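You operate a simulated robot arm through the tools that you are given. There is no shell and no other tool. Be economical: measure what you need, move in short steps, check, and stop when the job is done.

Carry out the task below with a simulated robot arm. There is one attempt and no reset: what you move stays moved.

## Task
Move tubes one, two and three to wells ONE, TWO and THREE of the number rack.
Fine: park tube one in the green rack's SPARE meanwhile.

Only the result counts: the job must be done as asked and must still hold three seconds after the hand-in. Knocking over, shifting, dropping, spilling or breaking anything else fails it.

## Robot
A 7-joint arm with a two-finger parallel gripper, fixed in place. Base frame: the origin is at the foot of the arm, x ahead of it, y to its left, z up; the work surface is at about z = 911. Readings come in mm, degrees, newtons and seconds.
With the tool pointing down near the work surface it reaches from about 240 to 680 mm from the base axis. Its first joint turns from -66.0 to 66.0 degrees. Payload 2.4 kg.
Tool frame: the origin (TCP) lies between the finger pads and is the grasp point; the fingertips stand 30 mm ahead of it; z points along the fingers, y is the line along which they close. The gripper opens to 94 mm. The fingers are 28 mm wide and 10 mm thick; the gripper's body (50 by 96 mm) begins 55 mm behind the TCP.
Orientation is told as [roll, pitch, yaw] about the base's x, y, z axes, in that order, counted from this pose: with the fingers straight down and closing along the base's y, the tool's x points along the base's -x, its y along +y and its z along -z.

## Interface
- The arm moves only by the tool arm_command. Its argument "deltas" is a list that holds one entry, the list of rows, each a list of 7 numbers: the shift along the tool's x, y, z in mm, then the turn, a rotation vector about the tool's x, y, z in rad, then the gripper command, from -1 (shut) to 1 (fully open), values between in proportion. In form: [[[tx, ty, tz, ax, ay, az, gripper], ...]]. A call has 1 to 12 rows; each row shifts and turns the commanded pose from where the row before left it, along the tool's axes as they then stand. Rows are played at 5 a second. More than 50 mm and 8.6 degrees between two rows, or a gripper value outside its range, and nothing of the call is played. A pose out of reach is approached as far as the arm can. The call stops where the force on the tool passes 40 N (or 10 N more than at its start, if that is more) or the arm is blocked; 0.2 s more then pass. Each finger travels about 153 mm/s and halts on what it meets, pressing with about 41 N; the grip force reading is that of the motor and also rises with nothing between the fingers. The clock runs only during rows and for 0.2 s after the last one: add rows that do not move to give the fingers time. It gives the time, the measured TCP pose, the force on the tool (base axes), the opening and the grip force at its end, in the units of the frame above (readings bear some noise), and new pictures: "pictures" is both (left out), scene, wrist or none.
- Cameras (640 x 400 px; columns grow to the right, rows downward): "scene" is fixed at [48.2, 476, 1453]; the picture's right is [-0.70, -0.71, 0.00], its down [-0.41, 0.40, -0.82] and it looks along [0.58, -0.58, -0.57] (base axes); focal length 329 px, centre (320, 200). "wrist" rides on the gripper at [76, 14, -103] in the tool frame; the picture's right is [-0.18, 0.98, 0.00], its down [-0.75, -0.14, -0.64] and it looks along [-0.63, -0.12, 0.77] (tool axes); focal length 243 px, centre (320, 200). There is no depth. A picture from a camera that has moved, and an enlarged one, comes with that camera's place and axes in the base frame and with its lens. The place of the scene camera against the robot may be out by one fixed shift of up to 12 mm in any direction.
- close_up(camera, box): a new picture of the part [left, top, right, bottom] of that camera's present view, enlarged. It takes no simulated time.
- hand_in(): hands the job in; it is judged then, once.

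Go step by step. Nothing tells you positions but the pictures and the camera data: compare them with the known pose of the tool, close in by small moves and look again before you grip or let go. The budget is 120 turns and 170 pictures, counting those below and the enlarged ones. Unless the task says otherwise, let go and move clear before handing in, and close with one line.

The tools are called after "Call:" as a command line: name --argument value ..., lists and objects as JSON in quotes. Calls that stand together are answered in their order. arm_command: Moves the arm, as the interface text tells. Its arguments: {"type":"object","properties":{"deltas":{"type":"array"},"pictures":{"type":"string","enum":["both","scene","wrist","none"]}},"required":["deltas"]} The other tools are called the same way: close_up (camera, box) takes an enlarged picture of a part of a camera's view; hand_in () hands the job in.

At the start:

```text
time: 0.0
position: [321.8, 138.0, 1170.4]
tcp_rot: [0.1, 0.1, 0.1]
wrist_force: [0.0, 0.1, 0.2]
width: 93.9
gripper_force: 0.0
```

scene: 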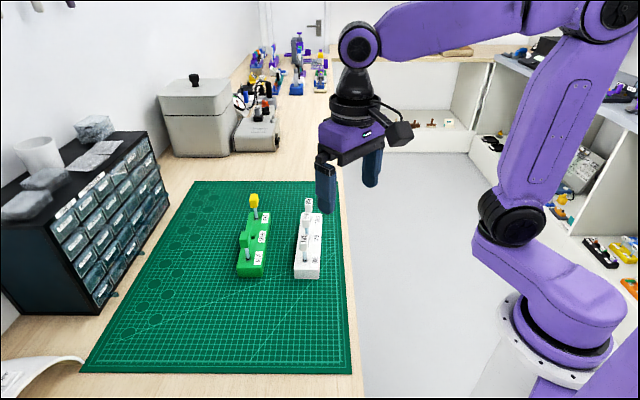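
wrist: 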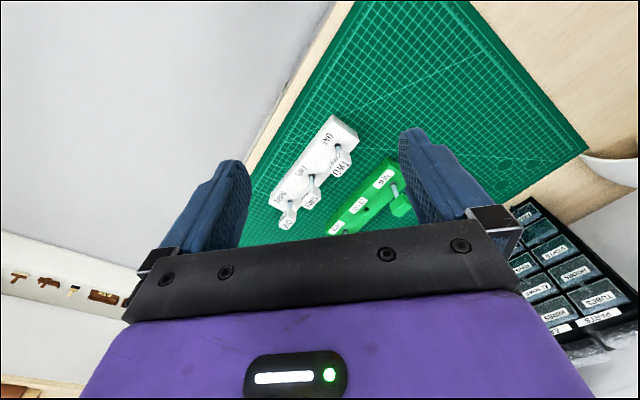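

I see a green rack and a white rack on the mat; the tubes have labels. I'll zoom in on both before moving.

Call:
close_up --camera "scene" --box '[220, 180, 340, 290]'

Call:
close_up --camera "wrist" --box '[250, 100, 430, 240]'

```text
3.64 times, centred on (280, 235) of scene
camera zoom: at [48.2, 476.0, 1453.0], right [-0.7, -0.71, 0.0], down [-0.41, 0.4, -0.82], along [0.58, -0.58, -0.57], focal length 1196 px, centre (466, 73)
```

zoom: 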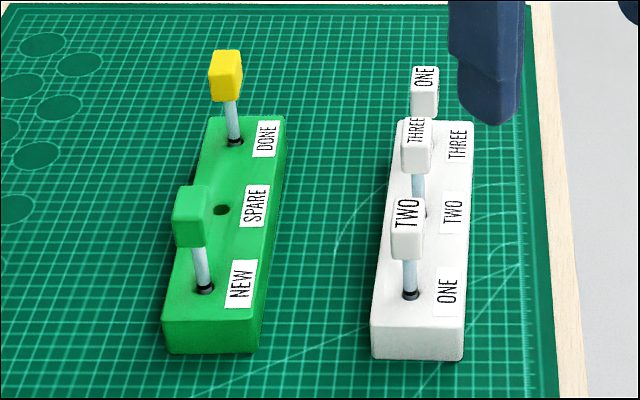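

```text
2.86 times, centred on (340, 170) of wrist
camera zoom: at [245.4, 150.2, 1273.3], right [0.18, 0.98, 0.0], down [0.75, -0.14, 0.64], along [0.63, -0.12, -0.77], focal length 693 px, centre (263, 286)
```

zoom: 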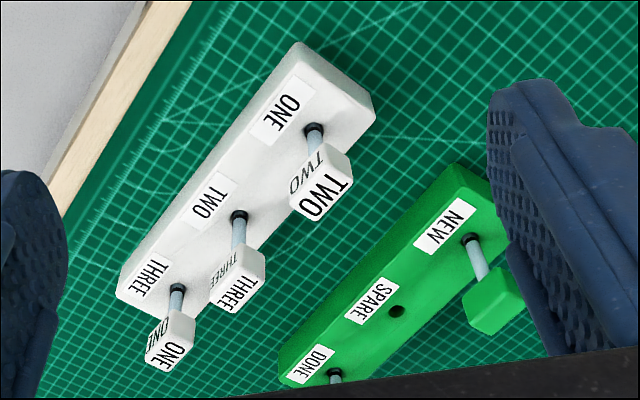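

The white rack now holds tube two in well ONE, tube three in TWO and tube one in THREE, with SPARE empty. The order is one→SPARE, three→THREE, two→TWO, one→ONE. I'll turn the gripper across the rack row (yaw about -47°) and get a better look from above.

Call:
arm_command --deltas '[[[-26, 4, 0, 0, 0, 0.1367, 1], [-26, 4, 0, 0, 0, 0.1367, 1], [-26, 4, 0, 0, 0, 0.1367, 1], [0, 0, 0, 0, 0, 0.1367, 1], [0, 0, 0, 0, 0, 0.1367, 1], [0, 0, 0, 0, 0, 0.1367, 1], [0, 0, 0, 0, 0, 0, 1]]]'

```text
time: 1.6
position: [401.0, 138.7, 1170.7]
tcp_rot: [0.1, 0.0, -47.1]
wrist_force: [0.6, -0.5, -0.6]
width: 94.0
gripper_force: 0.0
camera wrist: at [358.3, 203.1, 1273.2], right [0.84, 0.53, 0.0], down [0.41, -0.65, 0.64], along [0.34, -0.54, -0.77], focal length 243 px, centre (320, 200)
```

scene: 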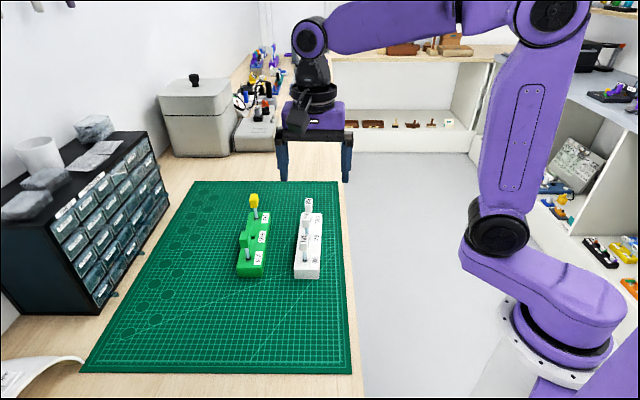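
wrist: 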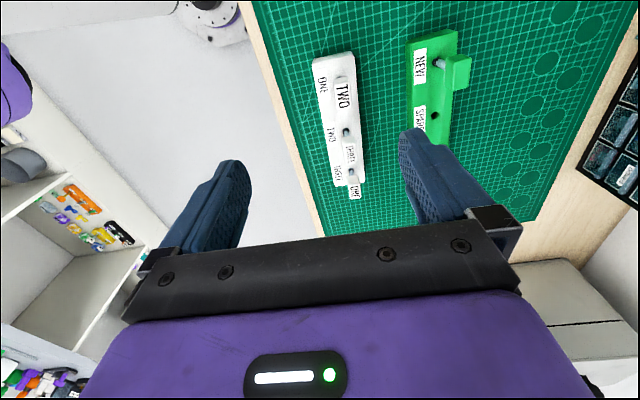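

The gripper is now aligned across the row. I'll zoom in to measure the wells and caps.

Call:
close_up --camera "wrist" --box '[290, 20, 480, 210]'

```text
2.11 times, centred on (385, 115) of wrist
camera zoom: at [358.3, 203.1, 1273.2], right [0.84, 0.53, 0.0], down [0.41, -0.65, 0.64], along [0.34, -0.54, -0.77], focal length 511 px, centre (183, 379)
```

zoom: 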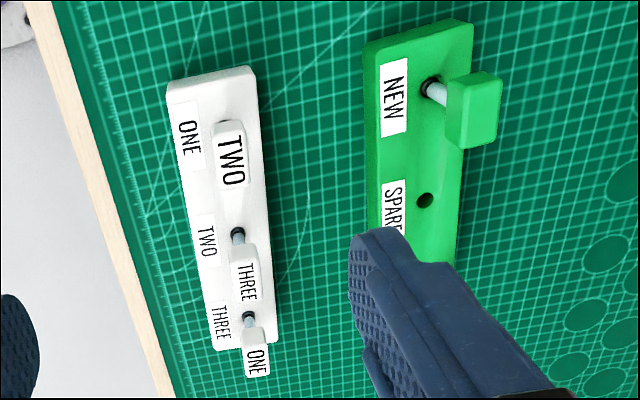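

Triangulating the two wrist views puts the rack tops at z≈930, the cap centres at z≈978, tube one at about (519, 43), well TWO at (472, 93), well ONE at (424, 143) and SPARE at (563, 180). I'll move above tube one and check.

Call:
arm_command --deltas '[[[-37.7, 5.4, 0, 0, 0, 0, 1], [-37.7, 5.4, 10, 0, 0, 0, 1], [-37.7, 5.4, 20, 0, 0, 0, 1], [-37.7, 5.5, 30, 0, 0, 0, 1], [0, 0, 35, 0, 0, 0, 1], [0, 0, 10, 0, 0, 0, 1], [0, 0, 0, 0, 0, 0, 1]]]'

```text
time: 3.2
position: [518.7, 42.1, 1066.8]
tcp_rot: [-0.1, 0.1, -46.9]
wrist_force: [1.0, 0.1, -0.6]
width: 94.0
gripper_force: 0.1
camera wrist: at [476.1, 106.6, 1170.0], right [0.84, 0.54, 0.0], down [0.41, -0.65, 0.64], along [0.34, -0.54, -0.77], focal length 243 px, centre (320, 200)
```

scene: 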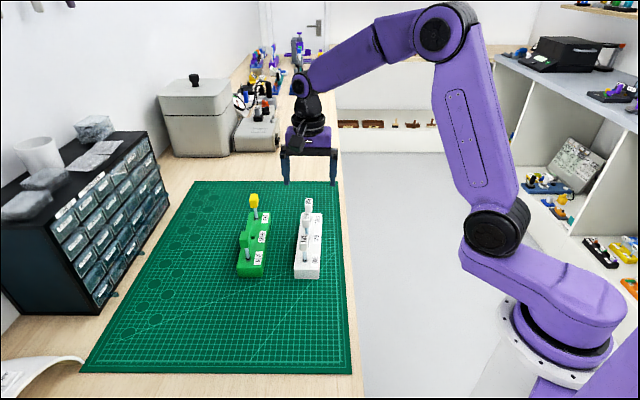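
wrist: 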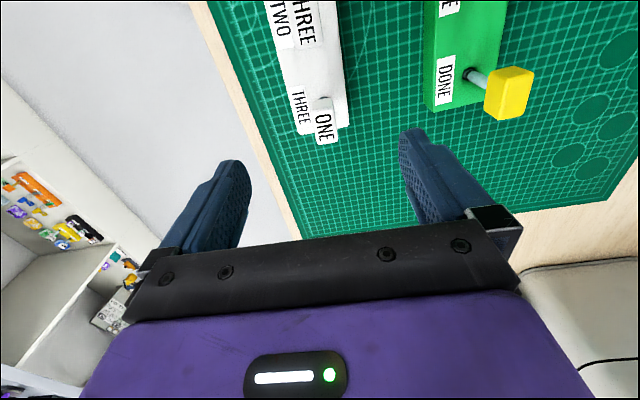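

The gripper is above tube one. A close look will refine the offset.

Call:
close_up --camera "wrist" --box '[250, 30, 410, 190]'

```text
2.50 times, centred on (330, 110) of wrist
camera zoom: at [476.1, 106.6, 1170.0], right [0.84, 0.54, 0.0], down [0.41, -0.65, 0.64], along [0.34, -0.54, -0.77], focal length 606 px, centre (295, 425)
```

zoom: 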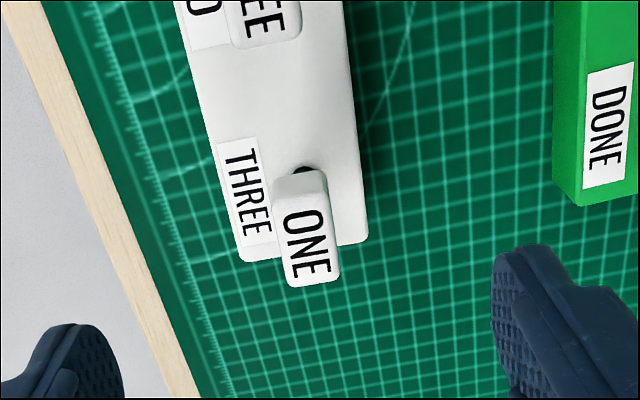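

The cap lies across at about +3 mm in tool y and is centred in x. I'll correct that, descend to the cap and check.

Call:
arm_command --deltas '[[[0, 3, 30, 0, 0, 0, 0.3], [0, 0, 30, 0, 0, 0, 0.3], [0, 0, 22, 0, 0, 0, 0.3], [0, 0, 0, 0, 0, 0, 0.3]]]'

Call:
close_up --camera "scene" --box '[220, 150, 380, 290]'

```text
time: 4.2
position: [520.6, 43.1, 984.0]
tcp_rot: [0.1, 0.0, -46.9]
wrist_force: [0.9, 0.3, 0.5]
width: 61.1
gripper_force: 0.1
camera wrist: at [478.7, 108.7, 1086.2], right [0.84, 0.54, 0.0], down [0.41, -0.65, 0.64], along [0.34, -0.54, -0.77], focal length 243 px, centre (320, 200)
```

scene: 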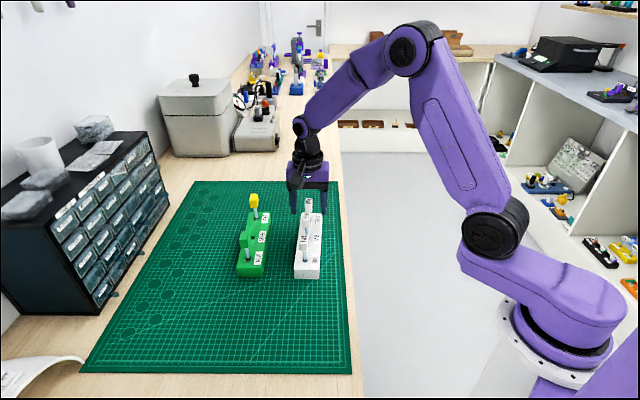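
wrist: 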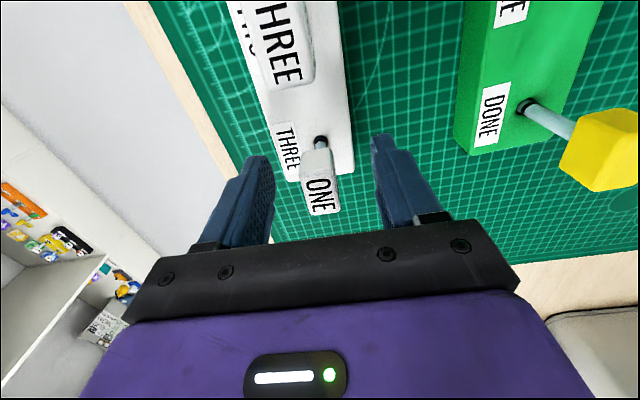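

```text
2.86 times, centred on (300, 220) of scene
camera zoom: at [48.2, 476.0, 1453.0], right [-0.7, -0.71, 0.0], down [-0.41, 0.4, -0.82], along [0.58, -0.58, -0.57], focal length 940 px, centre (377, 143)
```

zoom: 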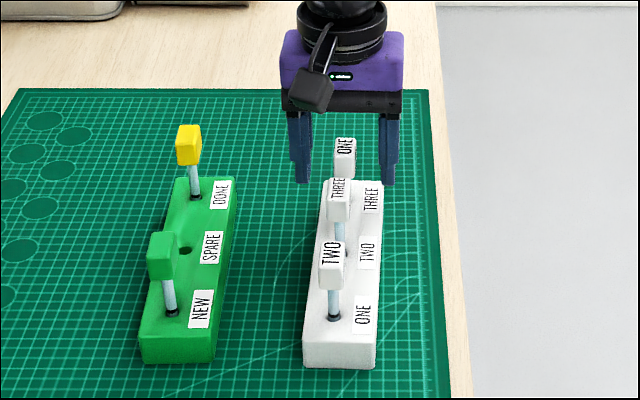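

The cap sits centred between the fingers, its top about 6 mm above the TCP. I'll lower 5 mm and grip.

Call:
arm_command --deltas '[[[0, 0, 5, 0, 0, 0, 0.3], [0, 0, 0, 0, 0, 0, -0.2], [0, 0, 0, 0, 0, 0, -0.6], [0, 0, 0, 0, 0, 0, -1], [0, 0, 0, 0, 0, 0, -1], [0, 0, 0, 0, 0, 0, -1]]]' --pictures "wrist"

```text
time: 5.6
position: [521.3, 43.5, 979.3]
tcp_rot: [0.0, 0.0, -46.8]
wrist_force: [0.9, -0.6, 0.4]
width: 21.1
gripper_force: 41.1
camera wrist: at [479.2, 108.7, 1081.4], right [0.84, 0.54, 0.0], down [0.41, -0.65, 0.64], along [0.34, -0.54, -0.77], focal length 243 px, centre (320, 200)
```

wrist: 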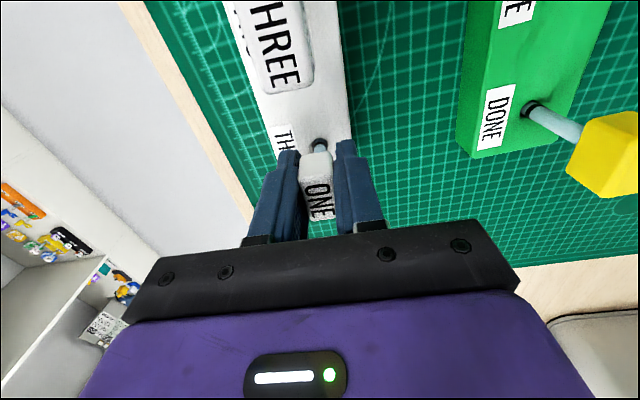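

Tube one is gripped (21 mm). I'll lift it straight up and look.

Call:
arm_command --deltas '[[[0, 0, -5, 0, 0, 0, -1], [0, 0, -15, 0, 0, 0, -1], [0, 0, -25, 0, 0, 0, -1], [0, 0, -30, 0, 0, 0, -1], [0, 0, -30, 0, 0, 0, -1], [0, 0, -15, 0, 0, 0, -1], [0, 0, 0, 0, 0, 0, -1]]]'

Call:
close_up --camera "scene" --box '[220, 130, 380, 290]'

```text
time: 7.2
position: [523.5, 45.0, 1099.3]
tcp_rot: [0.0, 0.0, -46.9]
wrist_force: [-0.2, 0.7, 0.2]
width: 21.1
gripper_force: 41.0
camera wrist: at [480.4, 109.2, 1202.4], right [0.84, 0.54, 0.0], down [0.41, -0.65, 0.64], along [0.34, -0.54, -0.77], focal length 243 px, centre (320, 200)
```

scene: 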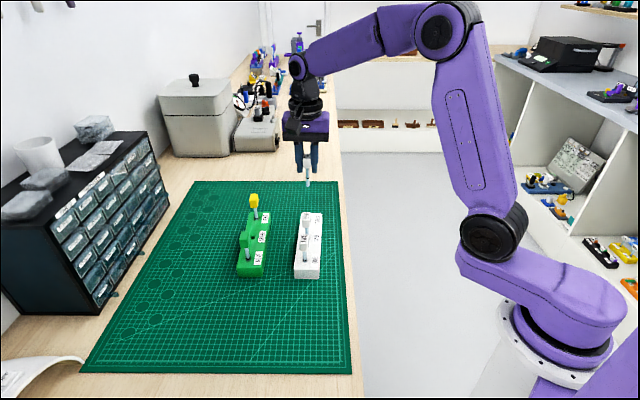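
wrist: 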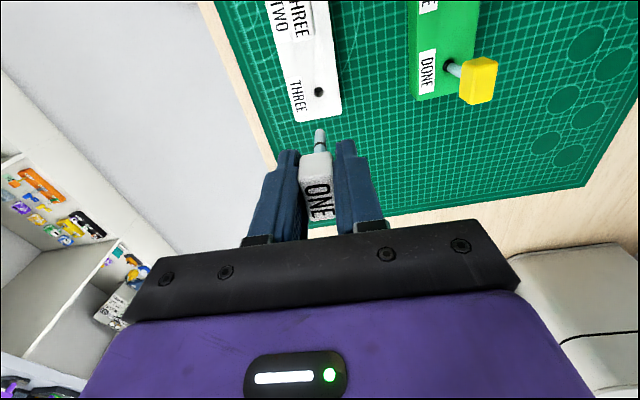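

```text
2.50 times, centred on (300, 210) of scene
camera zoom: at [48.2, 476.0, 1453.0], right [-0.7, -0.71, 0.0], down [-0.41, 0.4, -0.82], along [0.58, -0.58, -0.57], focal length 822 px, centre (370, 175)
```

zoom: 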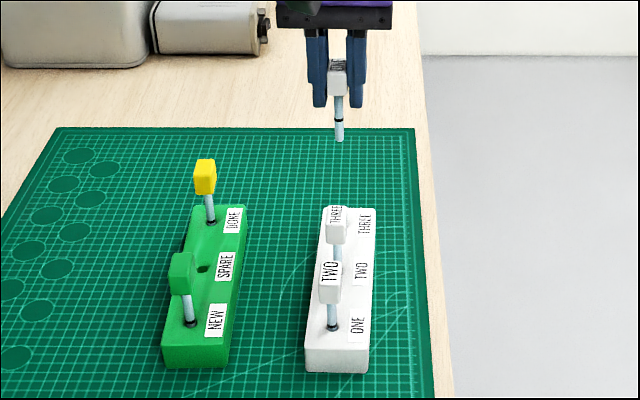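

Tube one is out cleanly, with its collar near the bottom end. This pose is exactly above well THREE, so where its hole appears in the wrist view is my alignment reference at this height. I'll read it precisely.

Call:
close_up --camera "wrist" --box '[270, 50, 370, 150]'

```text
4.00 times, centred on (320, 100) of wrist
camera zoom: at [480.4, 109.2, 1202.4], right [0.84, 0.54, 0.0], down [0.41, -0.65, 0.64], along [0.34, -0.54, -0.77], focal length 970 px, centre (320, 600)
```

zoom: 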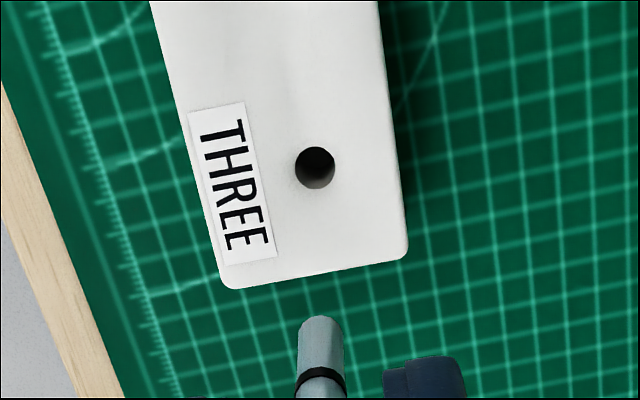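

The reference hole is at full-view pixel (318.75, 92). I'll move the tube at the same height over SPARE.

Call:
arm_command --deltas '[[[12, 21, 0, 0, 0, 0, -1], [12, 21, 0, 0, 0, 0, -1], [12, 21, 0, 0, 0, 0, -1], [12, 21, 0, 0, 0, 0, -1], [12, 21, 0, 0, 0, 0, -1], [11.2, 20.8, 0, 0, 0, 0, -1], [0, 0, 0, 0, 0, 0, -1], [0, 0, 0, 0, 0, 0, -1]]]' --pictures "wrist"

Call:
close_up --camera "wrist" --box '[270, 50, 370, 150]'

```text
time: 9.0
position: [563.5, 180.8, 1098.4]
tcp_rot: [-0.1, 0.0, -46.9]
wrist_force: [-0.7, 0.2, 0.1]
width: 21.2
gripper_force: 41.2
camera wrist: at [521.6, 246.8, 1201.3], right [0.84, 0.54, 0.0], down [0.41, -0.65, 0.64], along [0.34, -0.54, -0.77], focal length 243 px, centre (320, 200)
```

wrist: 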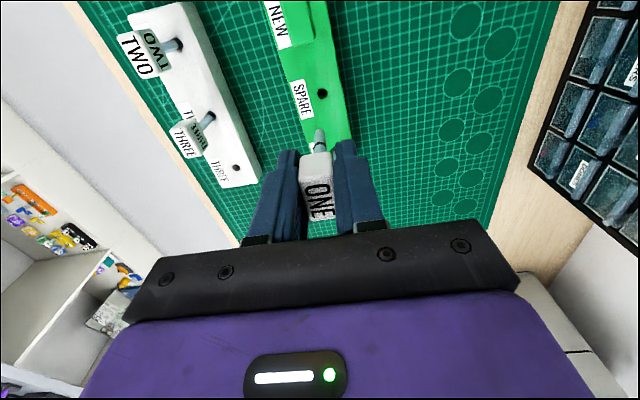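

```text
4.00 times, centred on (320, 100) of wrist
camera zoom: at [521.6, 246.8, 1201.3], right [0.84, 0.54, 0.0], down [0.41, -0.65, 0.64], along [0.34, -0.54, -0.77], focal length 970 px, centre (320, 600)
```

zoom: 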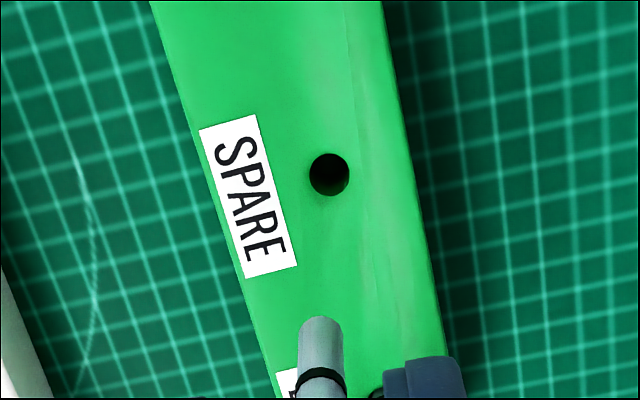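

The SPARE hole is offset by about (-2.4, +3.3) mm in the tool frame. I'll correct and recheck.

Call:
arm_command --deltas '[[[-2.4, 3.3, 0, 0, 0, 0, -1], [0, 0, 0, 0, 0, 0, -1], [0, 0, 0, 0, 0, 0, -1]]]' --pictures "none"

Call:
close_up --camera "wrist" --box '[270, 50, 370, 150]'

```text
time: 9.8
position: [568.4, 181.3, 1099.4]
tcp_rot: [-0.1, 0.0, -46.8]
wrist_force: [0.1, 0.2, -0.2]
width: 21.0
gripper_force: 41.4
```

```text
4.00 times, centred on (320, 100) of wrist
camera zoom: at [526.3, 247.2, 1201.5], right [0.84, 0.54, 0.0], down [0.41, -0.65, 0.64], along [0.34, -0.54, -0.77], focal length 970 px, centre (320, 600)
```

zoom: 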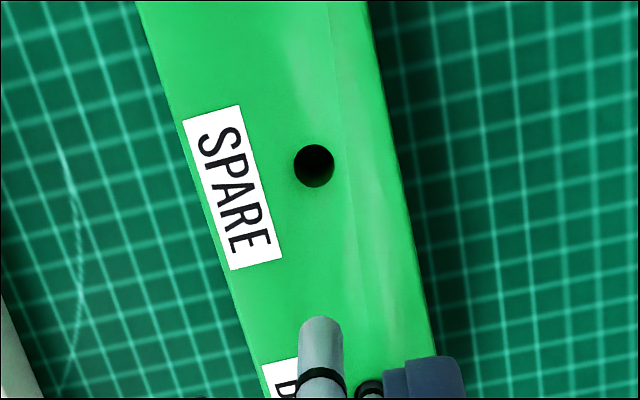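

Aligned within about 0.5 mm. I'll descend until the tube end is just above the hole and look.

Call:
arm_command --deltas '[[[0.4, -0.2, 25, 0, 0, 0, -1], [0, 0, 25, 0, 0, 0, -1], [0, 0, 25, 0, 0, 0, -1], [0, 0, 15, 0, 0, 0, -1], [0, 0, 0, 0, 0, 0, -1], [0, 0, 0, 0, 0, 0, -1]]]' --pictures "none"

Call:
close_up --camera "wrist" --box '[270, 70, 370, 170]'

Call:
close_up --camera "scene" --box '[225, 180, 305, 280]'

```text
time: 11.2
position: [570.8, 180.9, 1008.8]
tcp_rot: [0.0, 0.0, -47.0]
wrist_force: [-0.5, 0.3, 0.0]
width: 21.1
gripper_force: 40.7
```

```text
4.00 times, centred on (320, 120) of wrist
camera zoom: at [528.1, 247.4, 1111.8], right [0.84, 0.54, 0.0], down [0.41, -0.65, 0.64], along [0.34, -0.54, -0.77], focal length 970 px, centre (320, 520)
```

zoom: 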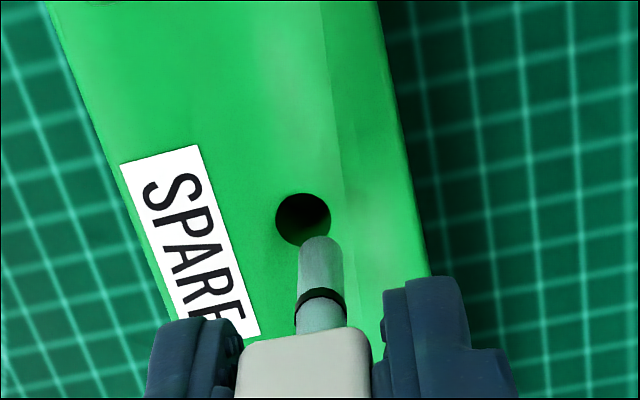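

```text
4.00 times, centred on (265, 230) of scene
camera zoom: at [48.2, 476.0, 1453.0], right [-0.7, -0.71, 0.0], down [-0.41, 0.4, -0.82], along [0.58, -0.58, -0.57], focal length 1316 px, centre (540, 80)
```

zoom: 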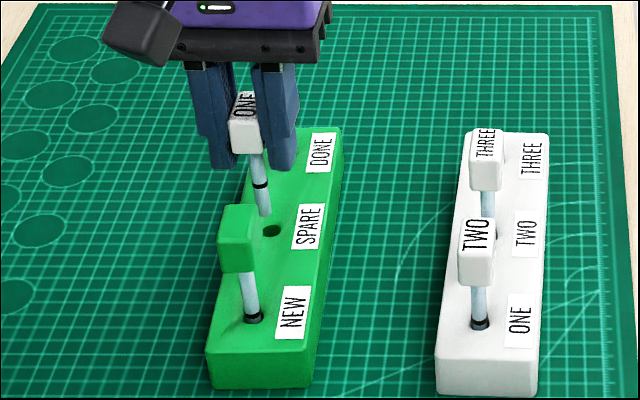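

Close up, the hole is about 2.5 mm off in tool y, because the arm drifts a little with vertical moves. My reference from the lift carried that too. I'll correct just above the hole, and lower slightly.

Call:
arm_command --deltas '[[[1.0, -2.5, 0, 0, 0, 0, -1], [0, 0, 3, 0, 0, 0, -1], [0, 0, 0, 0, 0, 0, -1], [0, 0, 0, 0, 0, 0, -1]]]' --pictures "none"

Call:
close_up --camera "wrist" --box '[280, 100, 360, 150]'

Call:
close_up --camera "scene" --box '[250, 200, 310, 250]'

```text
time: 12.2
position: [566.6, 182.2, 1005.0]
tcp_rot: [0.0, 0.0, -46.9]
wrist_force: [-0.1, -0.7, 0.3]
width: 21.1
gripper_force: 41.0
```

```text
8.00 times, centred on (320, 125) of wrist
camera zoom: at [524.3, 247.4, 1108.2], right [0.84, 0.54, 0.0], down [0.41, -0.65, 0.64], along [0.34, -0.54, -0.77], focal length 1941 px, centre (320, 800)
```

zoom: 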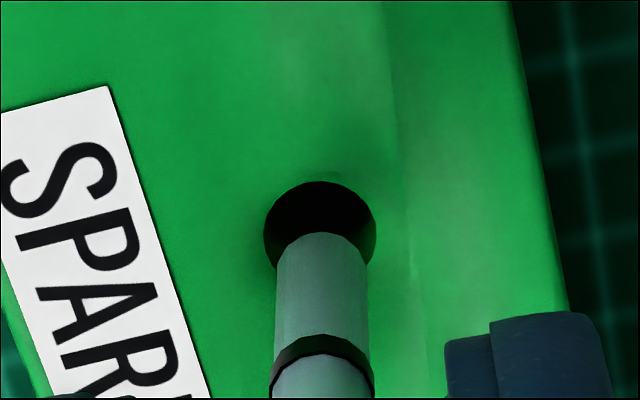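

```text
8.00 times, centred on (280, 225) of scene
camera zoom: at [48.2, 476.0, 1453.0], right [-0.7, -0.71, 0.0], down [-0.41, 0.4, -0.82], along [0.58, -0.58, -0.57], focal length 2631 px, centre (640, 0)
```

zoom: 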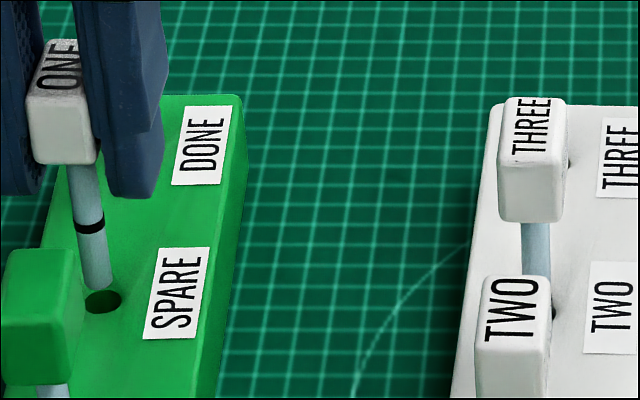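

The tube is nearly centred laterally; combining both views I estimate it still needs about +1.2 mm in tool x, with a 7 mm gap left. I'll adjust and look again lower.

Call:
arm_command --deltas '[[[1.2, -0.3, 0, 0, 0, 0, -1], [0, 0, 4, 0, 0, 0, -1], [0, 0, 0, 0, 0, 0, -1], [0, 0, 0, 0, 0, 0, -1]]]' --pictures "none"

Call:
close_up --camera "wrist" --box '[280, 100, 360, 150]'

Call:
close_up --camera "scene" --box '[250, 200, 310, 250]'

```text
time: 13.2
position: [565.5, 183.2, 1002.1]
tcp_rot: [0.0, 0.0, -46.8]
wrist_force: [0.3, 0.8, -0.9]
width: 21.1
gripper_force: 40.7
```

```text
8.00 times, centred on (320, 125) of wrist
camera zoom: at [522.6, 248.0, 1104.2], right [0.84, 0.54, 0.0], down [0.41, -0.65, 0.64], along [0.34, -0.54, -0.77], focal length 1941 px, centre (320, 800)
```

zoom: 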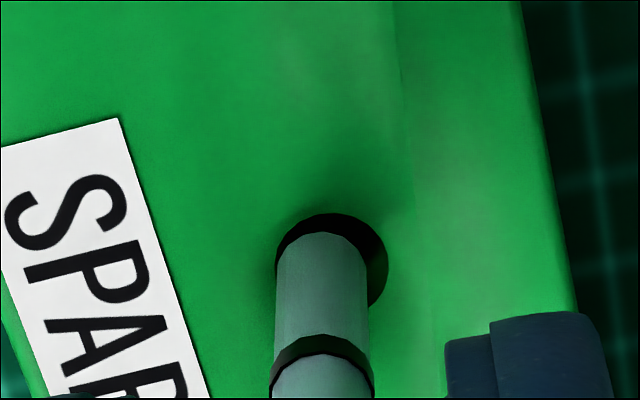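

```text
8.00 times, centred on (280, 225) of scene
camera zoom: at [48.2, 476.0, 1453.0], right [-0.7, -0.71, 0.0], down [-0.41, 0.4, -0.82], along [0.58, -0.58, -0.57], focal length 2631 px, centre (640, 0)
```

zoom: 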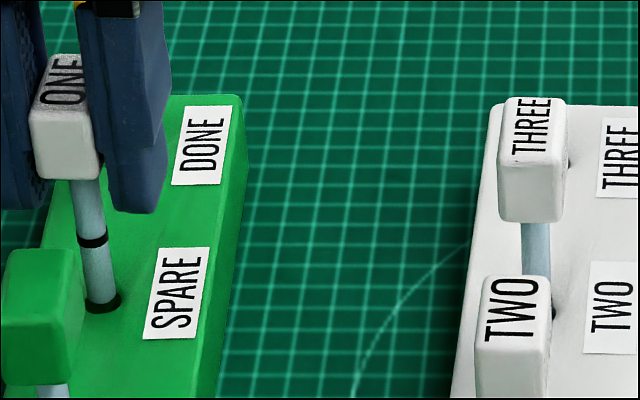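

x now fits, while the hole sits about +1 mm in tool y. I'll correct and lower slightly.

Call:
arm_command --deltas '[[[0, 0.9, 0, 0, 0, 0, -1], [0, 0, 2, 0, 0, 0, -1], [0, 0, 0, 0, 0, 0, -1], [0, 0, 0, 0, 0, 0, -1]]]' --pictures "none"

Call:
close_up --camera "wrist" --box '[280, 100, 360, 150]'

Call:
close_up --camera "scene" --box '[250, 200, 310, 250]'

```text
time: 14.2
position: [565.1, 184.2, 1000.5]
tcp_rot: [0.0, 0.0, -46.9]
wrist_force: [-0.2, -0.9, 0.2]
width: 20.9
gripper_force: 40.9
```

```text
8.00 times, centred on (320, 125) of wrist
camera zoom: at [523.1, 249.1, 1102.3], right [0.84, 0.54, 0.0], down [0.41, -0.65, 0.64], along [0.34, -0.54, -0.77], focal length 1941 px, centre (320, 800)
```

zoom: 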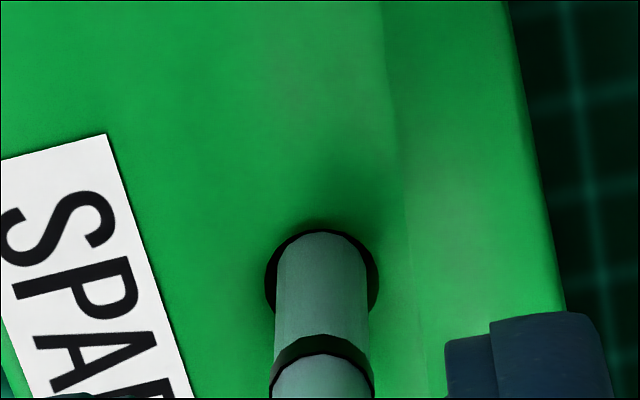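

```text
8.00 times, centred on (280, 225) of scene
camera zoom: at [48.2, 476.0, 1453.0], right [-0.7, -0.71, 0.0], down [-0.41, 0.4, -0.82], along [0.58, -0.58, -0.57], focal length 2631 px, centre (640, 0)
```

zoom: 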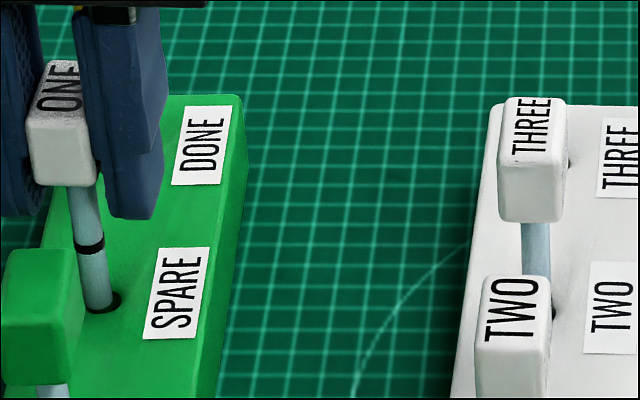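

The wrist view says centred, but the scene view hints otherwise. I'll zoom in further on the contact.

Call:
close_up --camera "scene" --box '[254, 226, 278, 242]'

Call:
close_up --camera "wrist" --box '[300, 120, 340, 145]'

```text
16.00 times, centred on (266, 234) of scene
camera zoom: at [48.2, 476.0, 1453.0], right [-0.7, -0.71, 0.0], down [-0.41, 0.4, -0.82], along [0.58, -0.58, -0.57], focal length 5263 px, centre (1184, -344)
```

zoom: 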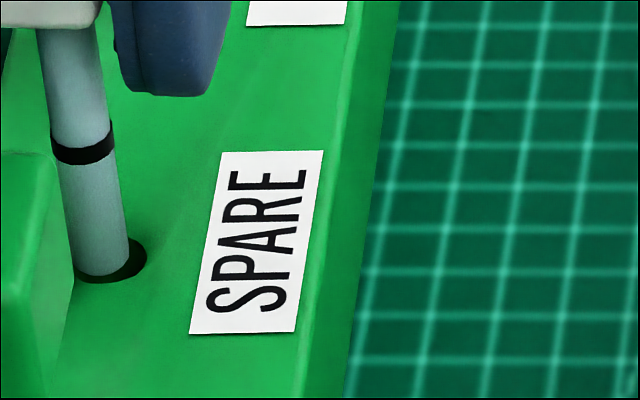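

```text
16.00 times, centred on (320, 132) of wrist
camera zoom: at [523.1, 249.1, 1102.3], right [0.84, 0.54, 0.0], down [0.41, -0.65, 0.64], along [0.34, -0.54, -0.77], focal length 3882 px, centre (320, 1280)
```

zoom: 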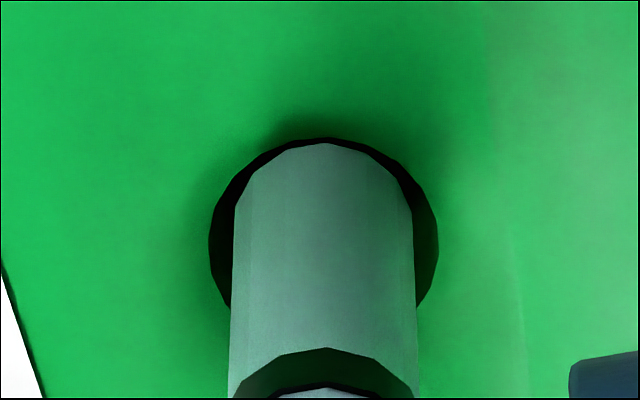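

Putting both views together, the tube end is practically at hole level and about 1 mm too far in +x and 0.5 mm in +y. I'll nudge it and recheck.

Call:
arm_command --deltas '[[[-1.0, -0.5, 0, 0, 0, 0, -1], [0, 0, 0, 0, 0, 0, -1], [0, 0, 0, 0, 0, 0, -1]]]' --pictures "none"

Call:
close_up --camera "scene" --box '[254, 226, 278, 242]'

Call:
close_up --camera "wrist" --box '[300, 120, 340, 145]'

```text
time: 15.0
position: [566.2, 183.2, 999.0]
tcp_rot: [-0.1, 0.0, -46.9]
wrist_force: [1.2, -0.4, -0.5]
width: 21.2
gripper_force: 40.8
```

```text
16.00 times, centred on (266, 234) of scene
camera zoom: at [48.2, 476.0, 1453.0], right [-0.7, -0.71, 0.0], down [-0.41, 0.4, -0.82], along [0.58, -0.58, -0.57], focal length 5263 px, centre (1184, -344)
```

zoom: 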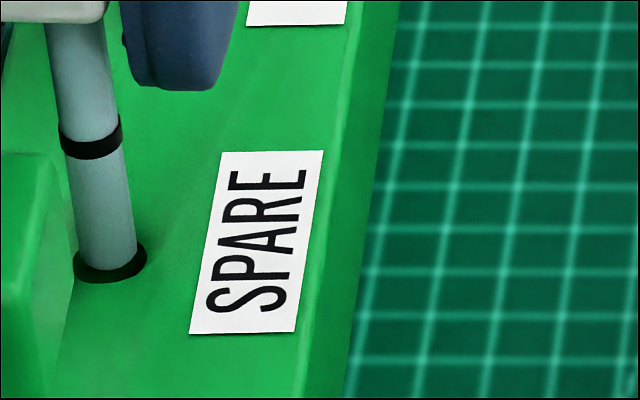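

```text
16.00 times, centred on (320, 132) of wrist
camera zoom: at [523.6, 247.4, 1102.0], right [0.84, 0.54, 0.0], down [0.41, -0.65, 0.64], along [0.34, -0.54, -0.77], focal length 3882 px, centre (320, 1280)
```

zoom: 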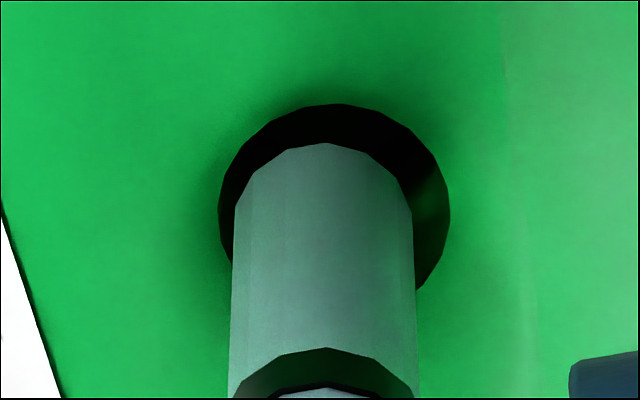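

Now it's laterally centred, just slightly (~0.6 mm) short in x. I'll nudge +0.5 and begin inserting gently.

Call:
arm_command --deltas '[[[0.5, 0.2, 0, 0, 0, 0, -1], [0, 0, 0, 0, 0, 0, -1], [0, 0, 2, 0, 0, 0, -1], [0, 0, 2, 0, 0, 0, -1], [0, 0, 0, 0, 0, 0, -1]]]' --pictures "none"

Call:
close_up --camera "scene" --box '[254, 226, 278, 242]'

Call:
close_up --camera "wrist" --box '[300, 120, 340, 145]'

```text
time: 16.2
position: [566.2, 183.0, 995.6]
tcp_rot: [-0.2, 0.0, -46.9]
wrist_force: [0.5, -0.2, -0.4]
width: 20.9
gripper_force: 41.4
```

```text
16.00 times, centred on (266, 234) of scene
camera zoom: at [48.2, 476.0, 1453.0], right [-0.7, -0.71, 0.0], down [-0.41, 0.4, -0.82], along [0.58, -0.58, -0.57], focal length 5263 px, centre (1184, -344)
```

zoom: 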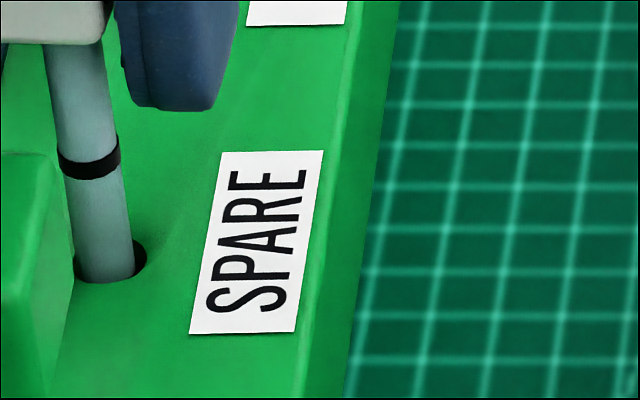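

```text
16.00 times, centred on (320, 132) of wrist
camera zoom: at [523.5, 248.1, 1098.7], right [0.84, 0.54, 0.0], down [0.41, -0.65, 0.64], along [0.34, -0.54, -0.77], focal length 3882 px, centre (320, 1280)
```

zoom: 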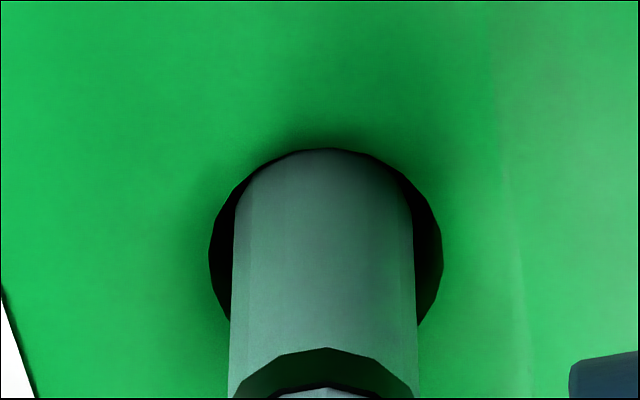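

The tube end is inside the hole with no force. I'll ease x by -0.4 and continue down.

Call:
arm_command --deltas '[[[-0.4, 0, 2, 0, 0, 0, -1], [0, 0, 3, 0, 0, 0, -1], [0, 0, 3, 0, 0, 0, -1], [0, 0, 3, 0, 0, 0, -1], [0, 0, 0, 0, 0, 0, -1]]]' --pictures "wrist"

Call:
close_up --camera "scene" --box '[254, 226, 278, 242]'

```text
time: 17.4
position: [564.9, 182.9, 984.0]
tcp_rot: [-0.1, 0.0, -46.9]
wrist_force: [-0.6, 0.2, -0.1]
width: 20.8
gripper_force: 41.3
camera wrist: at [523.6, 247.5, 1087.2], right [0.84, 0.54, 0.0], down [0.41, -0.65, 0.64], along [0.34, -0.54, -0.77], focal length 243 px, centre (320, 200)
```

wrist: 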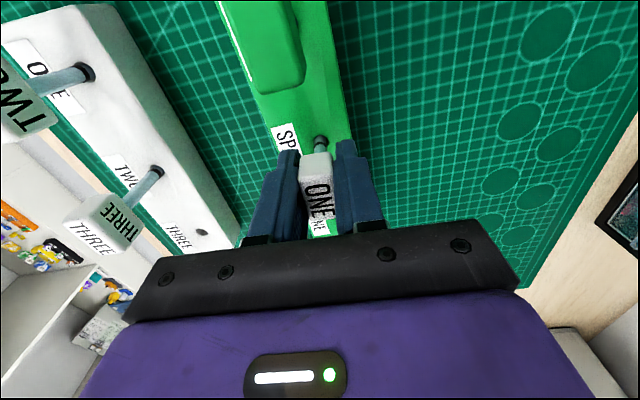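

```text
16.00 times, centred on (266, 234) of scene
camera zoom: at [48.2, 476.0, 1453.0], right [-0.7, -0.71, 0.0], down [-0.41, 0.4, -0.82], along [0.58, -0.58, -0.57], focal length 5263 px, centre (1184, -344)
```

zoom: 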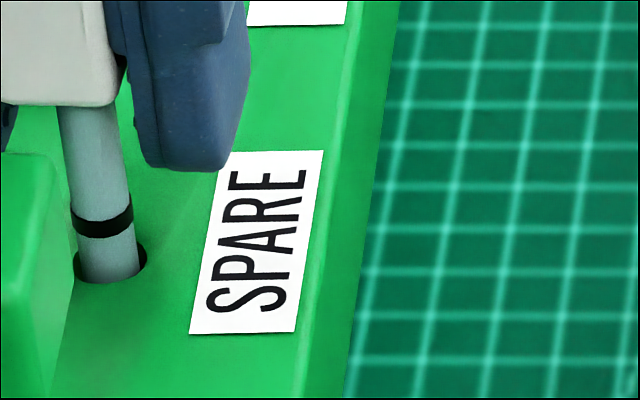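

It slides in freely; about 7 mm remains until the collar is seated. I'll lower the rest in small steps.

Call:
arm_command --deltas '[[[0, 0, 2, 0, 0, 0, -1], [0, 0, 2, 0, 0, 0, -1], [0, 0, 1, 0, 0, 0, -1], [0, 0, 0, 0, 0, 0, -1], [0, 0, 0, 0, 0, 0, -1]]]' --pictures "none"

Call:
close_up --camera "scene" --box '[254, 226, 278, 242]'

```text
time: 18.6
position: [565.8, 181.7, 979.7]
tcp_rot: [0.0, -0.1, -46.9]
wrist_force: [-0.3, 0.2, -0.2]
width: 20.9
gripper_force: 40.8
```

```text
16.00 times, centred on (266, 234) of scene
camera zoom: at [48.2, 476.0, 1453.0], right [-0.7, -0.71, 0.0], down [-0.41, 0.4, -0.82], along [0.58, -0.58, -0.57], focal length 5263 px, centre (1184, -344)
```

zoom: 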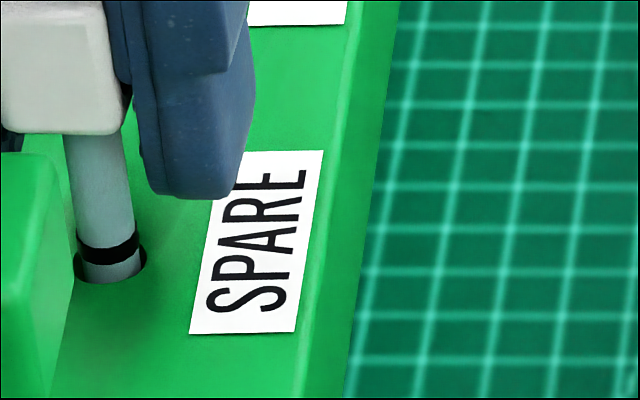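

The collar is about 3 mm above seating. I'll continue in 1 mm steps.

Call:
arm_command --deltas '[[[0, 0, 1, 0, 0, 0, -1], [0, 0, 1, 0, 0, 0, -1], [0, 0, 0.5, 0, 0, 0, -1], [0, 0, 0, 0, 0, 0, -1]]]' --pictures "none"

Call:
close_up --camera "scene" --box '[250, 222, 282, 242]'

```text
time: 19.6
position: [566.5, 182.8, 978.0]
tcp_rot: [0.3, -0.1, -46.9]
wrist_force: [-3.0, -2.1, 19.3]
width: 20.9
gripper_force: 40.8
```

```text
16.00 times, centred on (266, 232) of scene
camera zoom: at [47.7, 475.8, 1453.1], right [-0.7, -0.71, 0.0], down [-0.41, 0.4, -0.82], along [0.58, -0.58, -0.57], focal length 5263 px, centre (1184, -312)
```

zoom: 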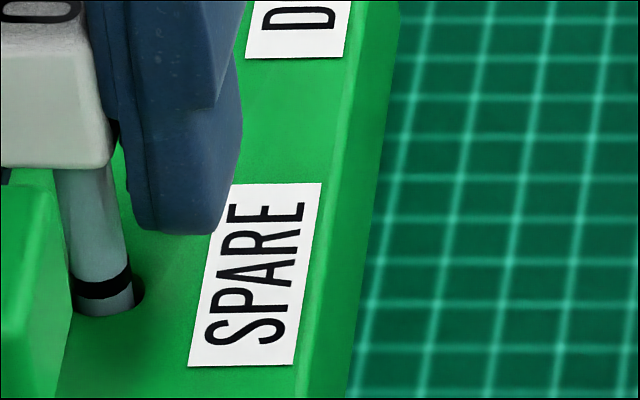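

There is 19 N of upward force: something has bottomed. I'll compare the collar with properly seated tubes before releasing.

Call:
close_up --camera "scene" --box '[240, 222, 320, 272]'

Call:
close_up --camera "wrist" --box '[300, 125, 340, 150]'

```text
8.00 times, centred on (280, 247) of scene
camera zoom: at [47.7, 475.8, 1453.1], right [-0.7, -0.71, 0.0], down [-0.41, 0.4, -0.82], along [0.58, -0.58, -0.57], focal length 2631 px, centre (640, -176)
```

zoom: 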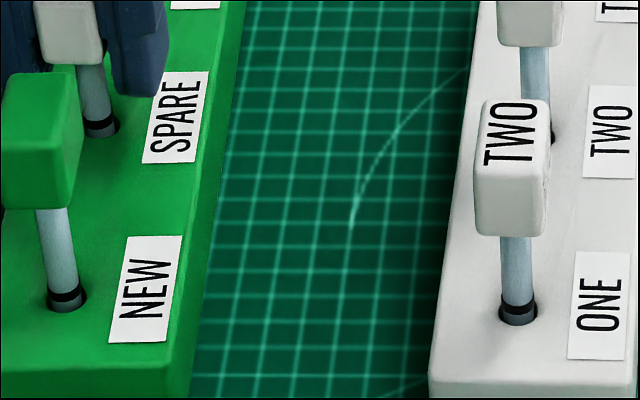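

```text
16.00 times, centred on (320, 138) of wrist
camera zoom: at [524.9, 248.0, 1080.9], right [0.84, 0.54, 0.0], down [0.41, -0.65, 0.64], along [0.35, -0.54, -0.77], focal length 3882 px, centre (320, 1200)
```

zoom: 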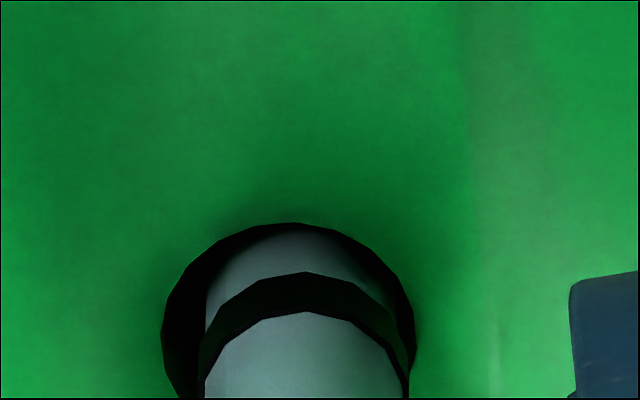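

The collar sits just as in the seated NEW and ONE tubes, so tube one is fully in. I'll relieve the push, open and rise.

Call:
arm_command --deltas '[[[0, 0, -1.2, 0, 0, 0, -1], [0, 0, 0, 0, 0, 0, -1], [0, 0, 0, 0, 0, 0, -0.3], [0, 0, 0, 0, 0, 0, 0], [0, 0, 0, 0, 0, 0, 0.2], [0, 0, 0, 0, 0, 0, 0.2]]]' --pictures "wrist"

```text
time: 21.0
position: [566.6, 182.3, 978.4]
tcp_rot: [0.0, 0.1, -46.8]
wrist_force: [-0.9, -0.5, -0.3]
width: 56.5
gripper_force: 0.0
camera wrist: at [524.7, 247.5, 1080.6], right [0.84, 0.54, 0.0], down [0.41, -0.65, 0.64], along [0.34, -0.54, -0.77], focal length 243 px, centre (320, 200)
```

wrist: 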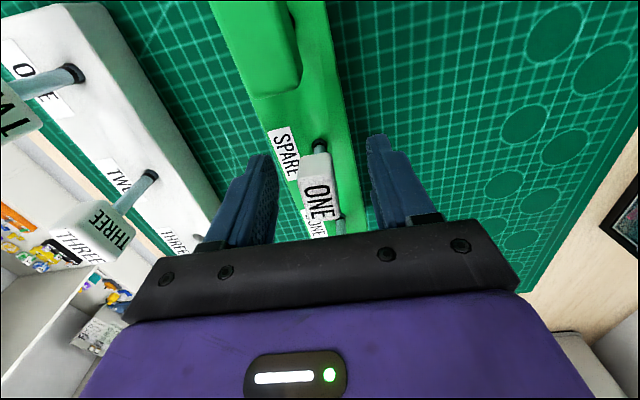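

Tube one stands in SPARE. I'll rise clear and move above tube three in well TWO.

Call:
arm_command --deltas '[[[0, 0, -25, 0, 0, 0, 0.2], [0, 0, -30, 0, 0, 0, 0.3], [0, 0, -30, 0, 0, 0, 0.3], [0, -32, 0, 0, 0, 0, 0.3], [0, -32, 0, 0, 0, 0, 0.3], [-0.6, -32, 0, 0, 0, 0, 0.3], [-0.6, -32, 0, 0, 0, 0, 0.3], [0, 0, 0, 0, 0, 0, 0.3], [0, 0, 0, 0, 0, 0, 0.3]]]'

Call:
close_up --camera "wrist" --box '[240, 60, 400, 160]'

```text
time: 23.0
position: [473.4, 91.8, 1061.7]
tcp_rot: [0.0, 0.1, -46.9]
wrist_force: [-0.4, -0.2, 0.6]
width: 61.3
gripper_force: 0.2
camera wrist: at [430.7, 157.1, 1165.0], right [0.84, 0.54, 0.0], down [0.41, -0.65, 0.64], along [0.34, -0.54, -0.77], focal length 243 px, centre (320, 200)
```

scene: 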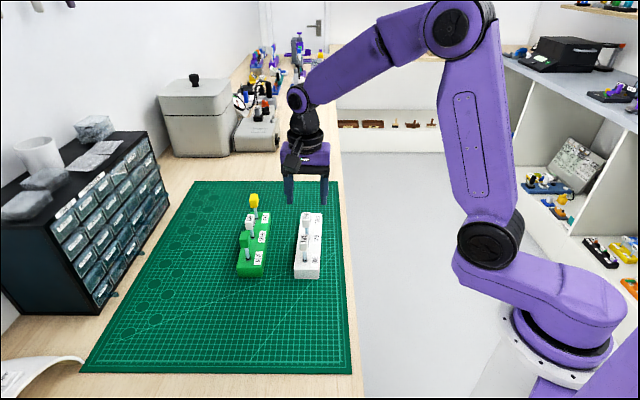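
wrist: 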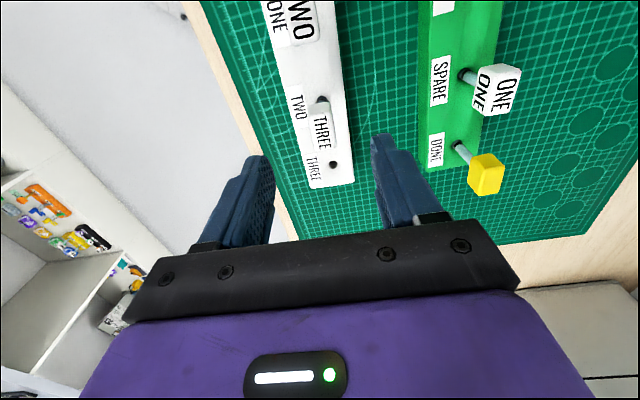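

```text
4.00 times, centred on (320, 110) of wrist
camera zoom: at [430.7, 157.1, 1165.0], right [0.84, 0.54, 0.0], down [0.41, -0.65, 0.64], along [0.34, -0.54, -0.77], focal length 970 px, centre (320, 560)
```

zoom: 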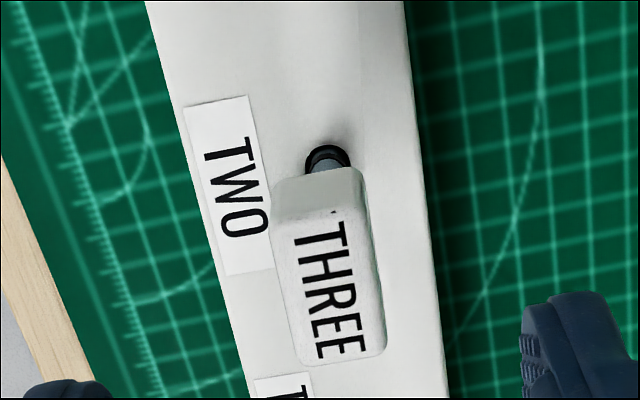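

The cap of tube three is at about (-1.5, +1) mm in the tool frame. I'll correct and descend around it.

Call:
arm_command --deltas '[[[-1.2, 1, 25, 0, 0, 0, 0.3], [0, 0, 25, 0, 0, 0, 0.3], [0, 0, 25, 0, 0, 0, 0.2], [0, 0, 0, 0, 0, 0, 0.0], [0, 0, 0, 0, 0, 0, 0.0]]]' --pictures "wrist"

```text
time: 24.2
position: [477.2, 91.8, 988.8]
tcp_rot: [0.0, 0.0, -46.9]
wrist_force: [-0.2, -1.0, 1.0]
width: 47.1
gripper_force: 0.1
camera wrist: at [433.6, 157.1, 1091.2], right [0.84, 0.54, 0.0], down [0.41, -0.65, 0.64], along [0.34, -0.54, -0.77], focal length 243 px, centre (320, 200)
```

wrist: 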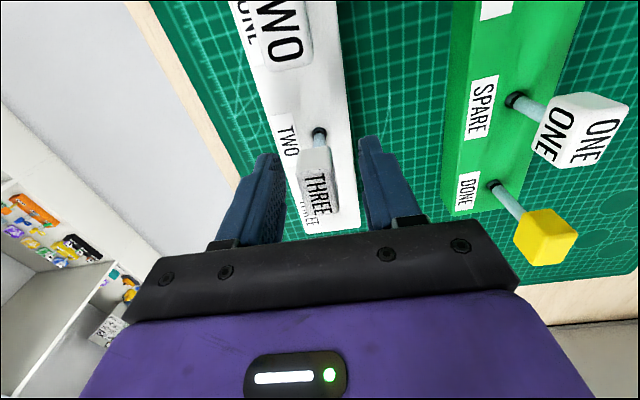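

The cap is about 2 mm toward -y. I'll zoom in to judge both axes.

Call:
close_up --camera "wrist" --box '[250, 120, 394, 230]'

```text
3.64 times, centred on (322, 175) of wrist
camera zoom: at [433.6, 157.1, 1091.2], right [0.84, 0.54, 0.0], down [0.41, -0.65, 0.64], along [0.34, -0.54, -0.77], focal length 882 px, centre (313, 291)
```

zoom: 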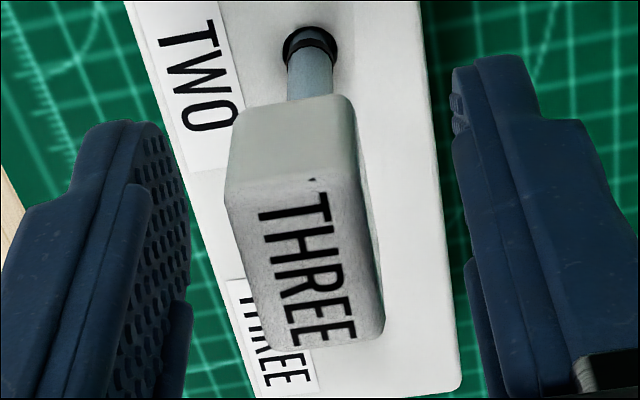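

x is fine for a 28 mm finger; I'll shift y by -2.2 mm, lower 9 mm and grip.

Call:
arm_command --deltas '[[[0, -2.2, 4, 0, 0, 0, 0], [0, 0, 5, 0, 0, 0, 0], [0, 0, 0, 0, 0, 0, 0], [0, 0, 0, 0, 0, 0, -0.5], [0, 0, 0, 0, 0, 0, -1], [0, 0, 0, 0, 0, 0, -1], [0, 0, 0, 0, 0, 0, -1]]]' --pictures "wrist"

```text
time: 25.8
position: [474.2, 90.0, 980.1]
tcp_rot: [0.2, -0.1, -46.9]
wrist_force: [3.1, 2.3, -0.4]
width: 21.1
gripper_force: 40.9
camera wrist: at [432.1, 155.5, 1082.7], right [0.84, 0.54, 0.0], down [0.41, -0.65, 0.64], along [0.35, -0.54, -0.77], focal length 243 px, centre (320, 200)
```

wrist: 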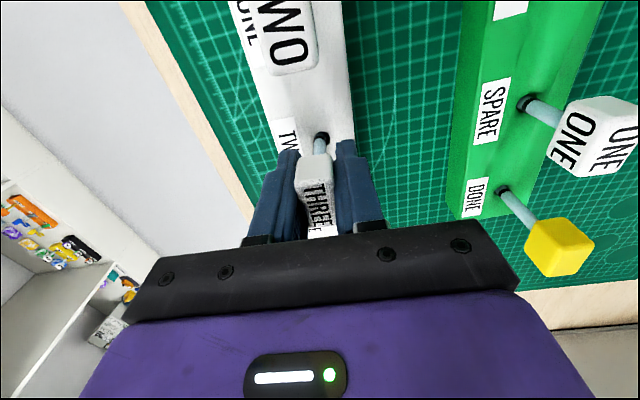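

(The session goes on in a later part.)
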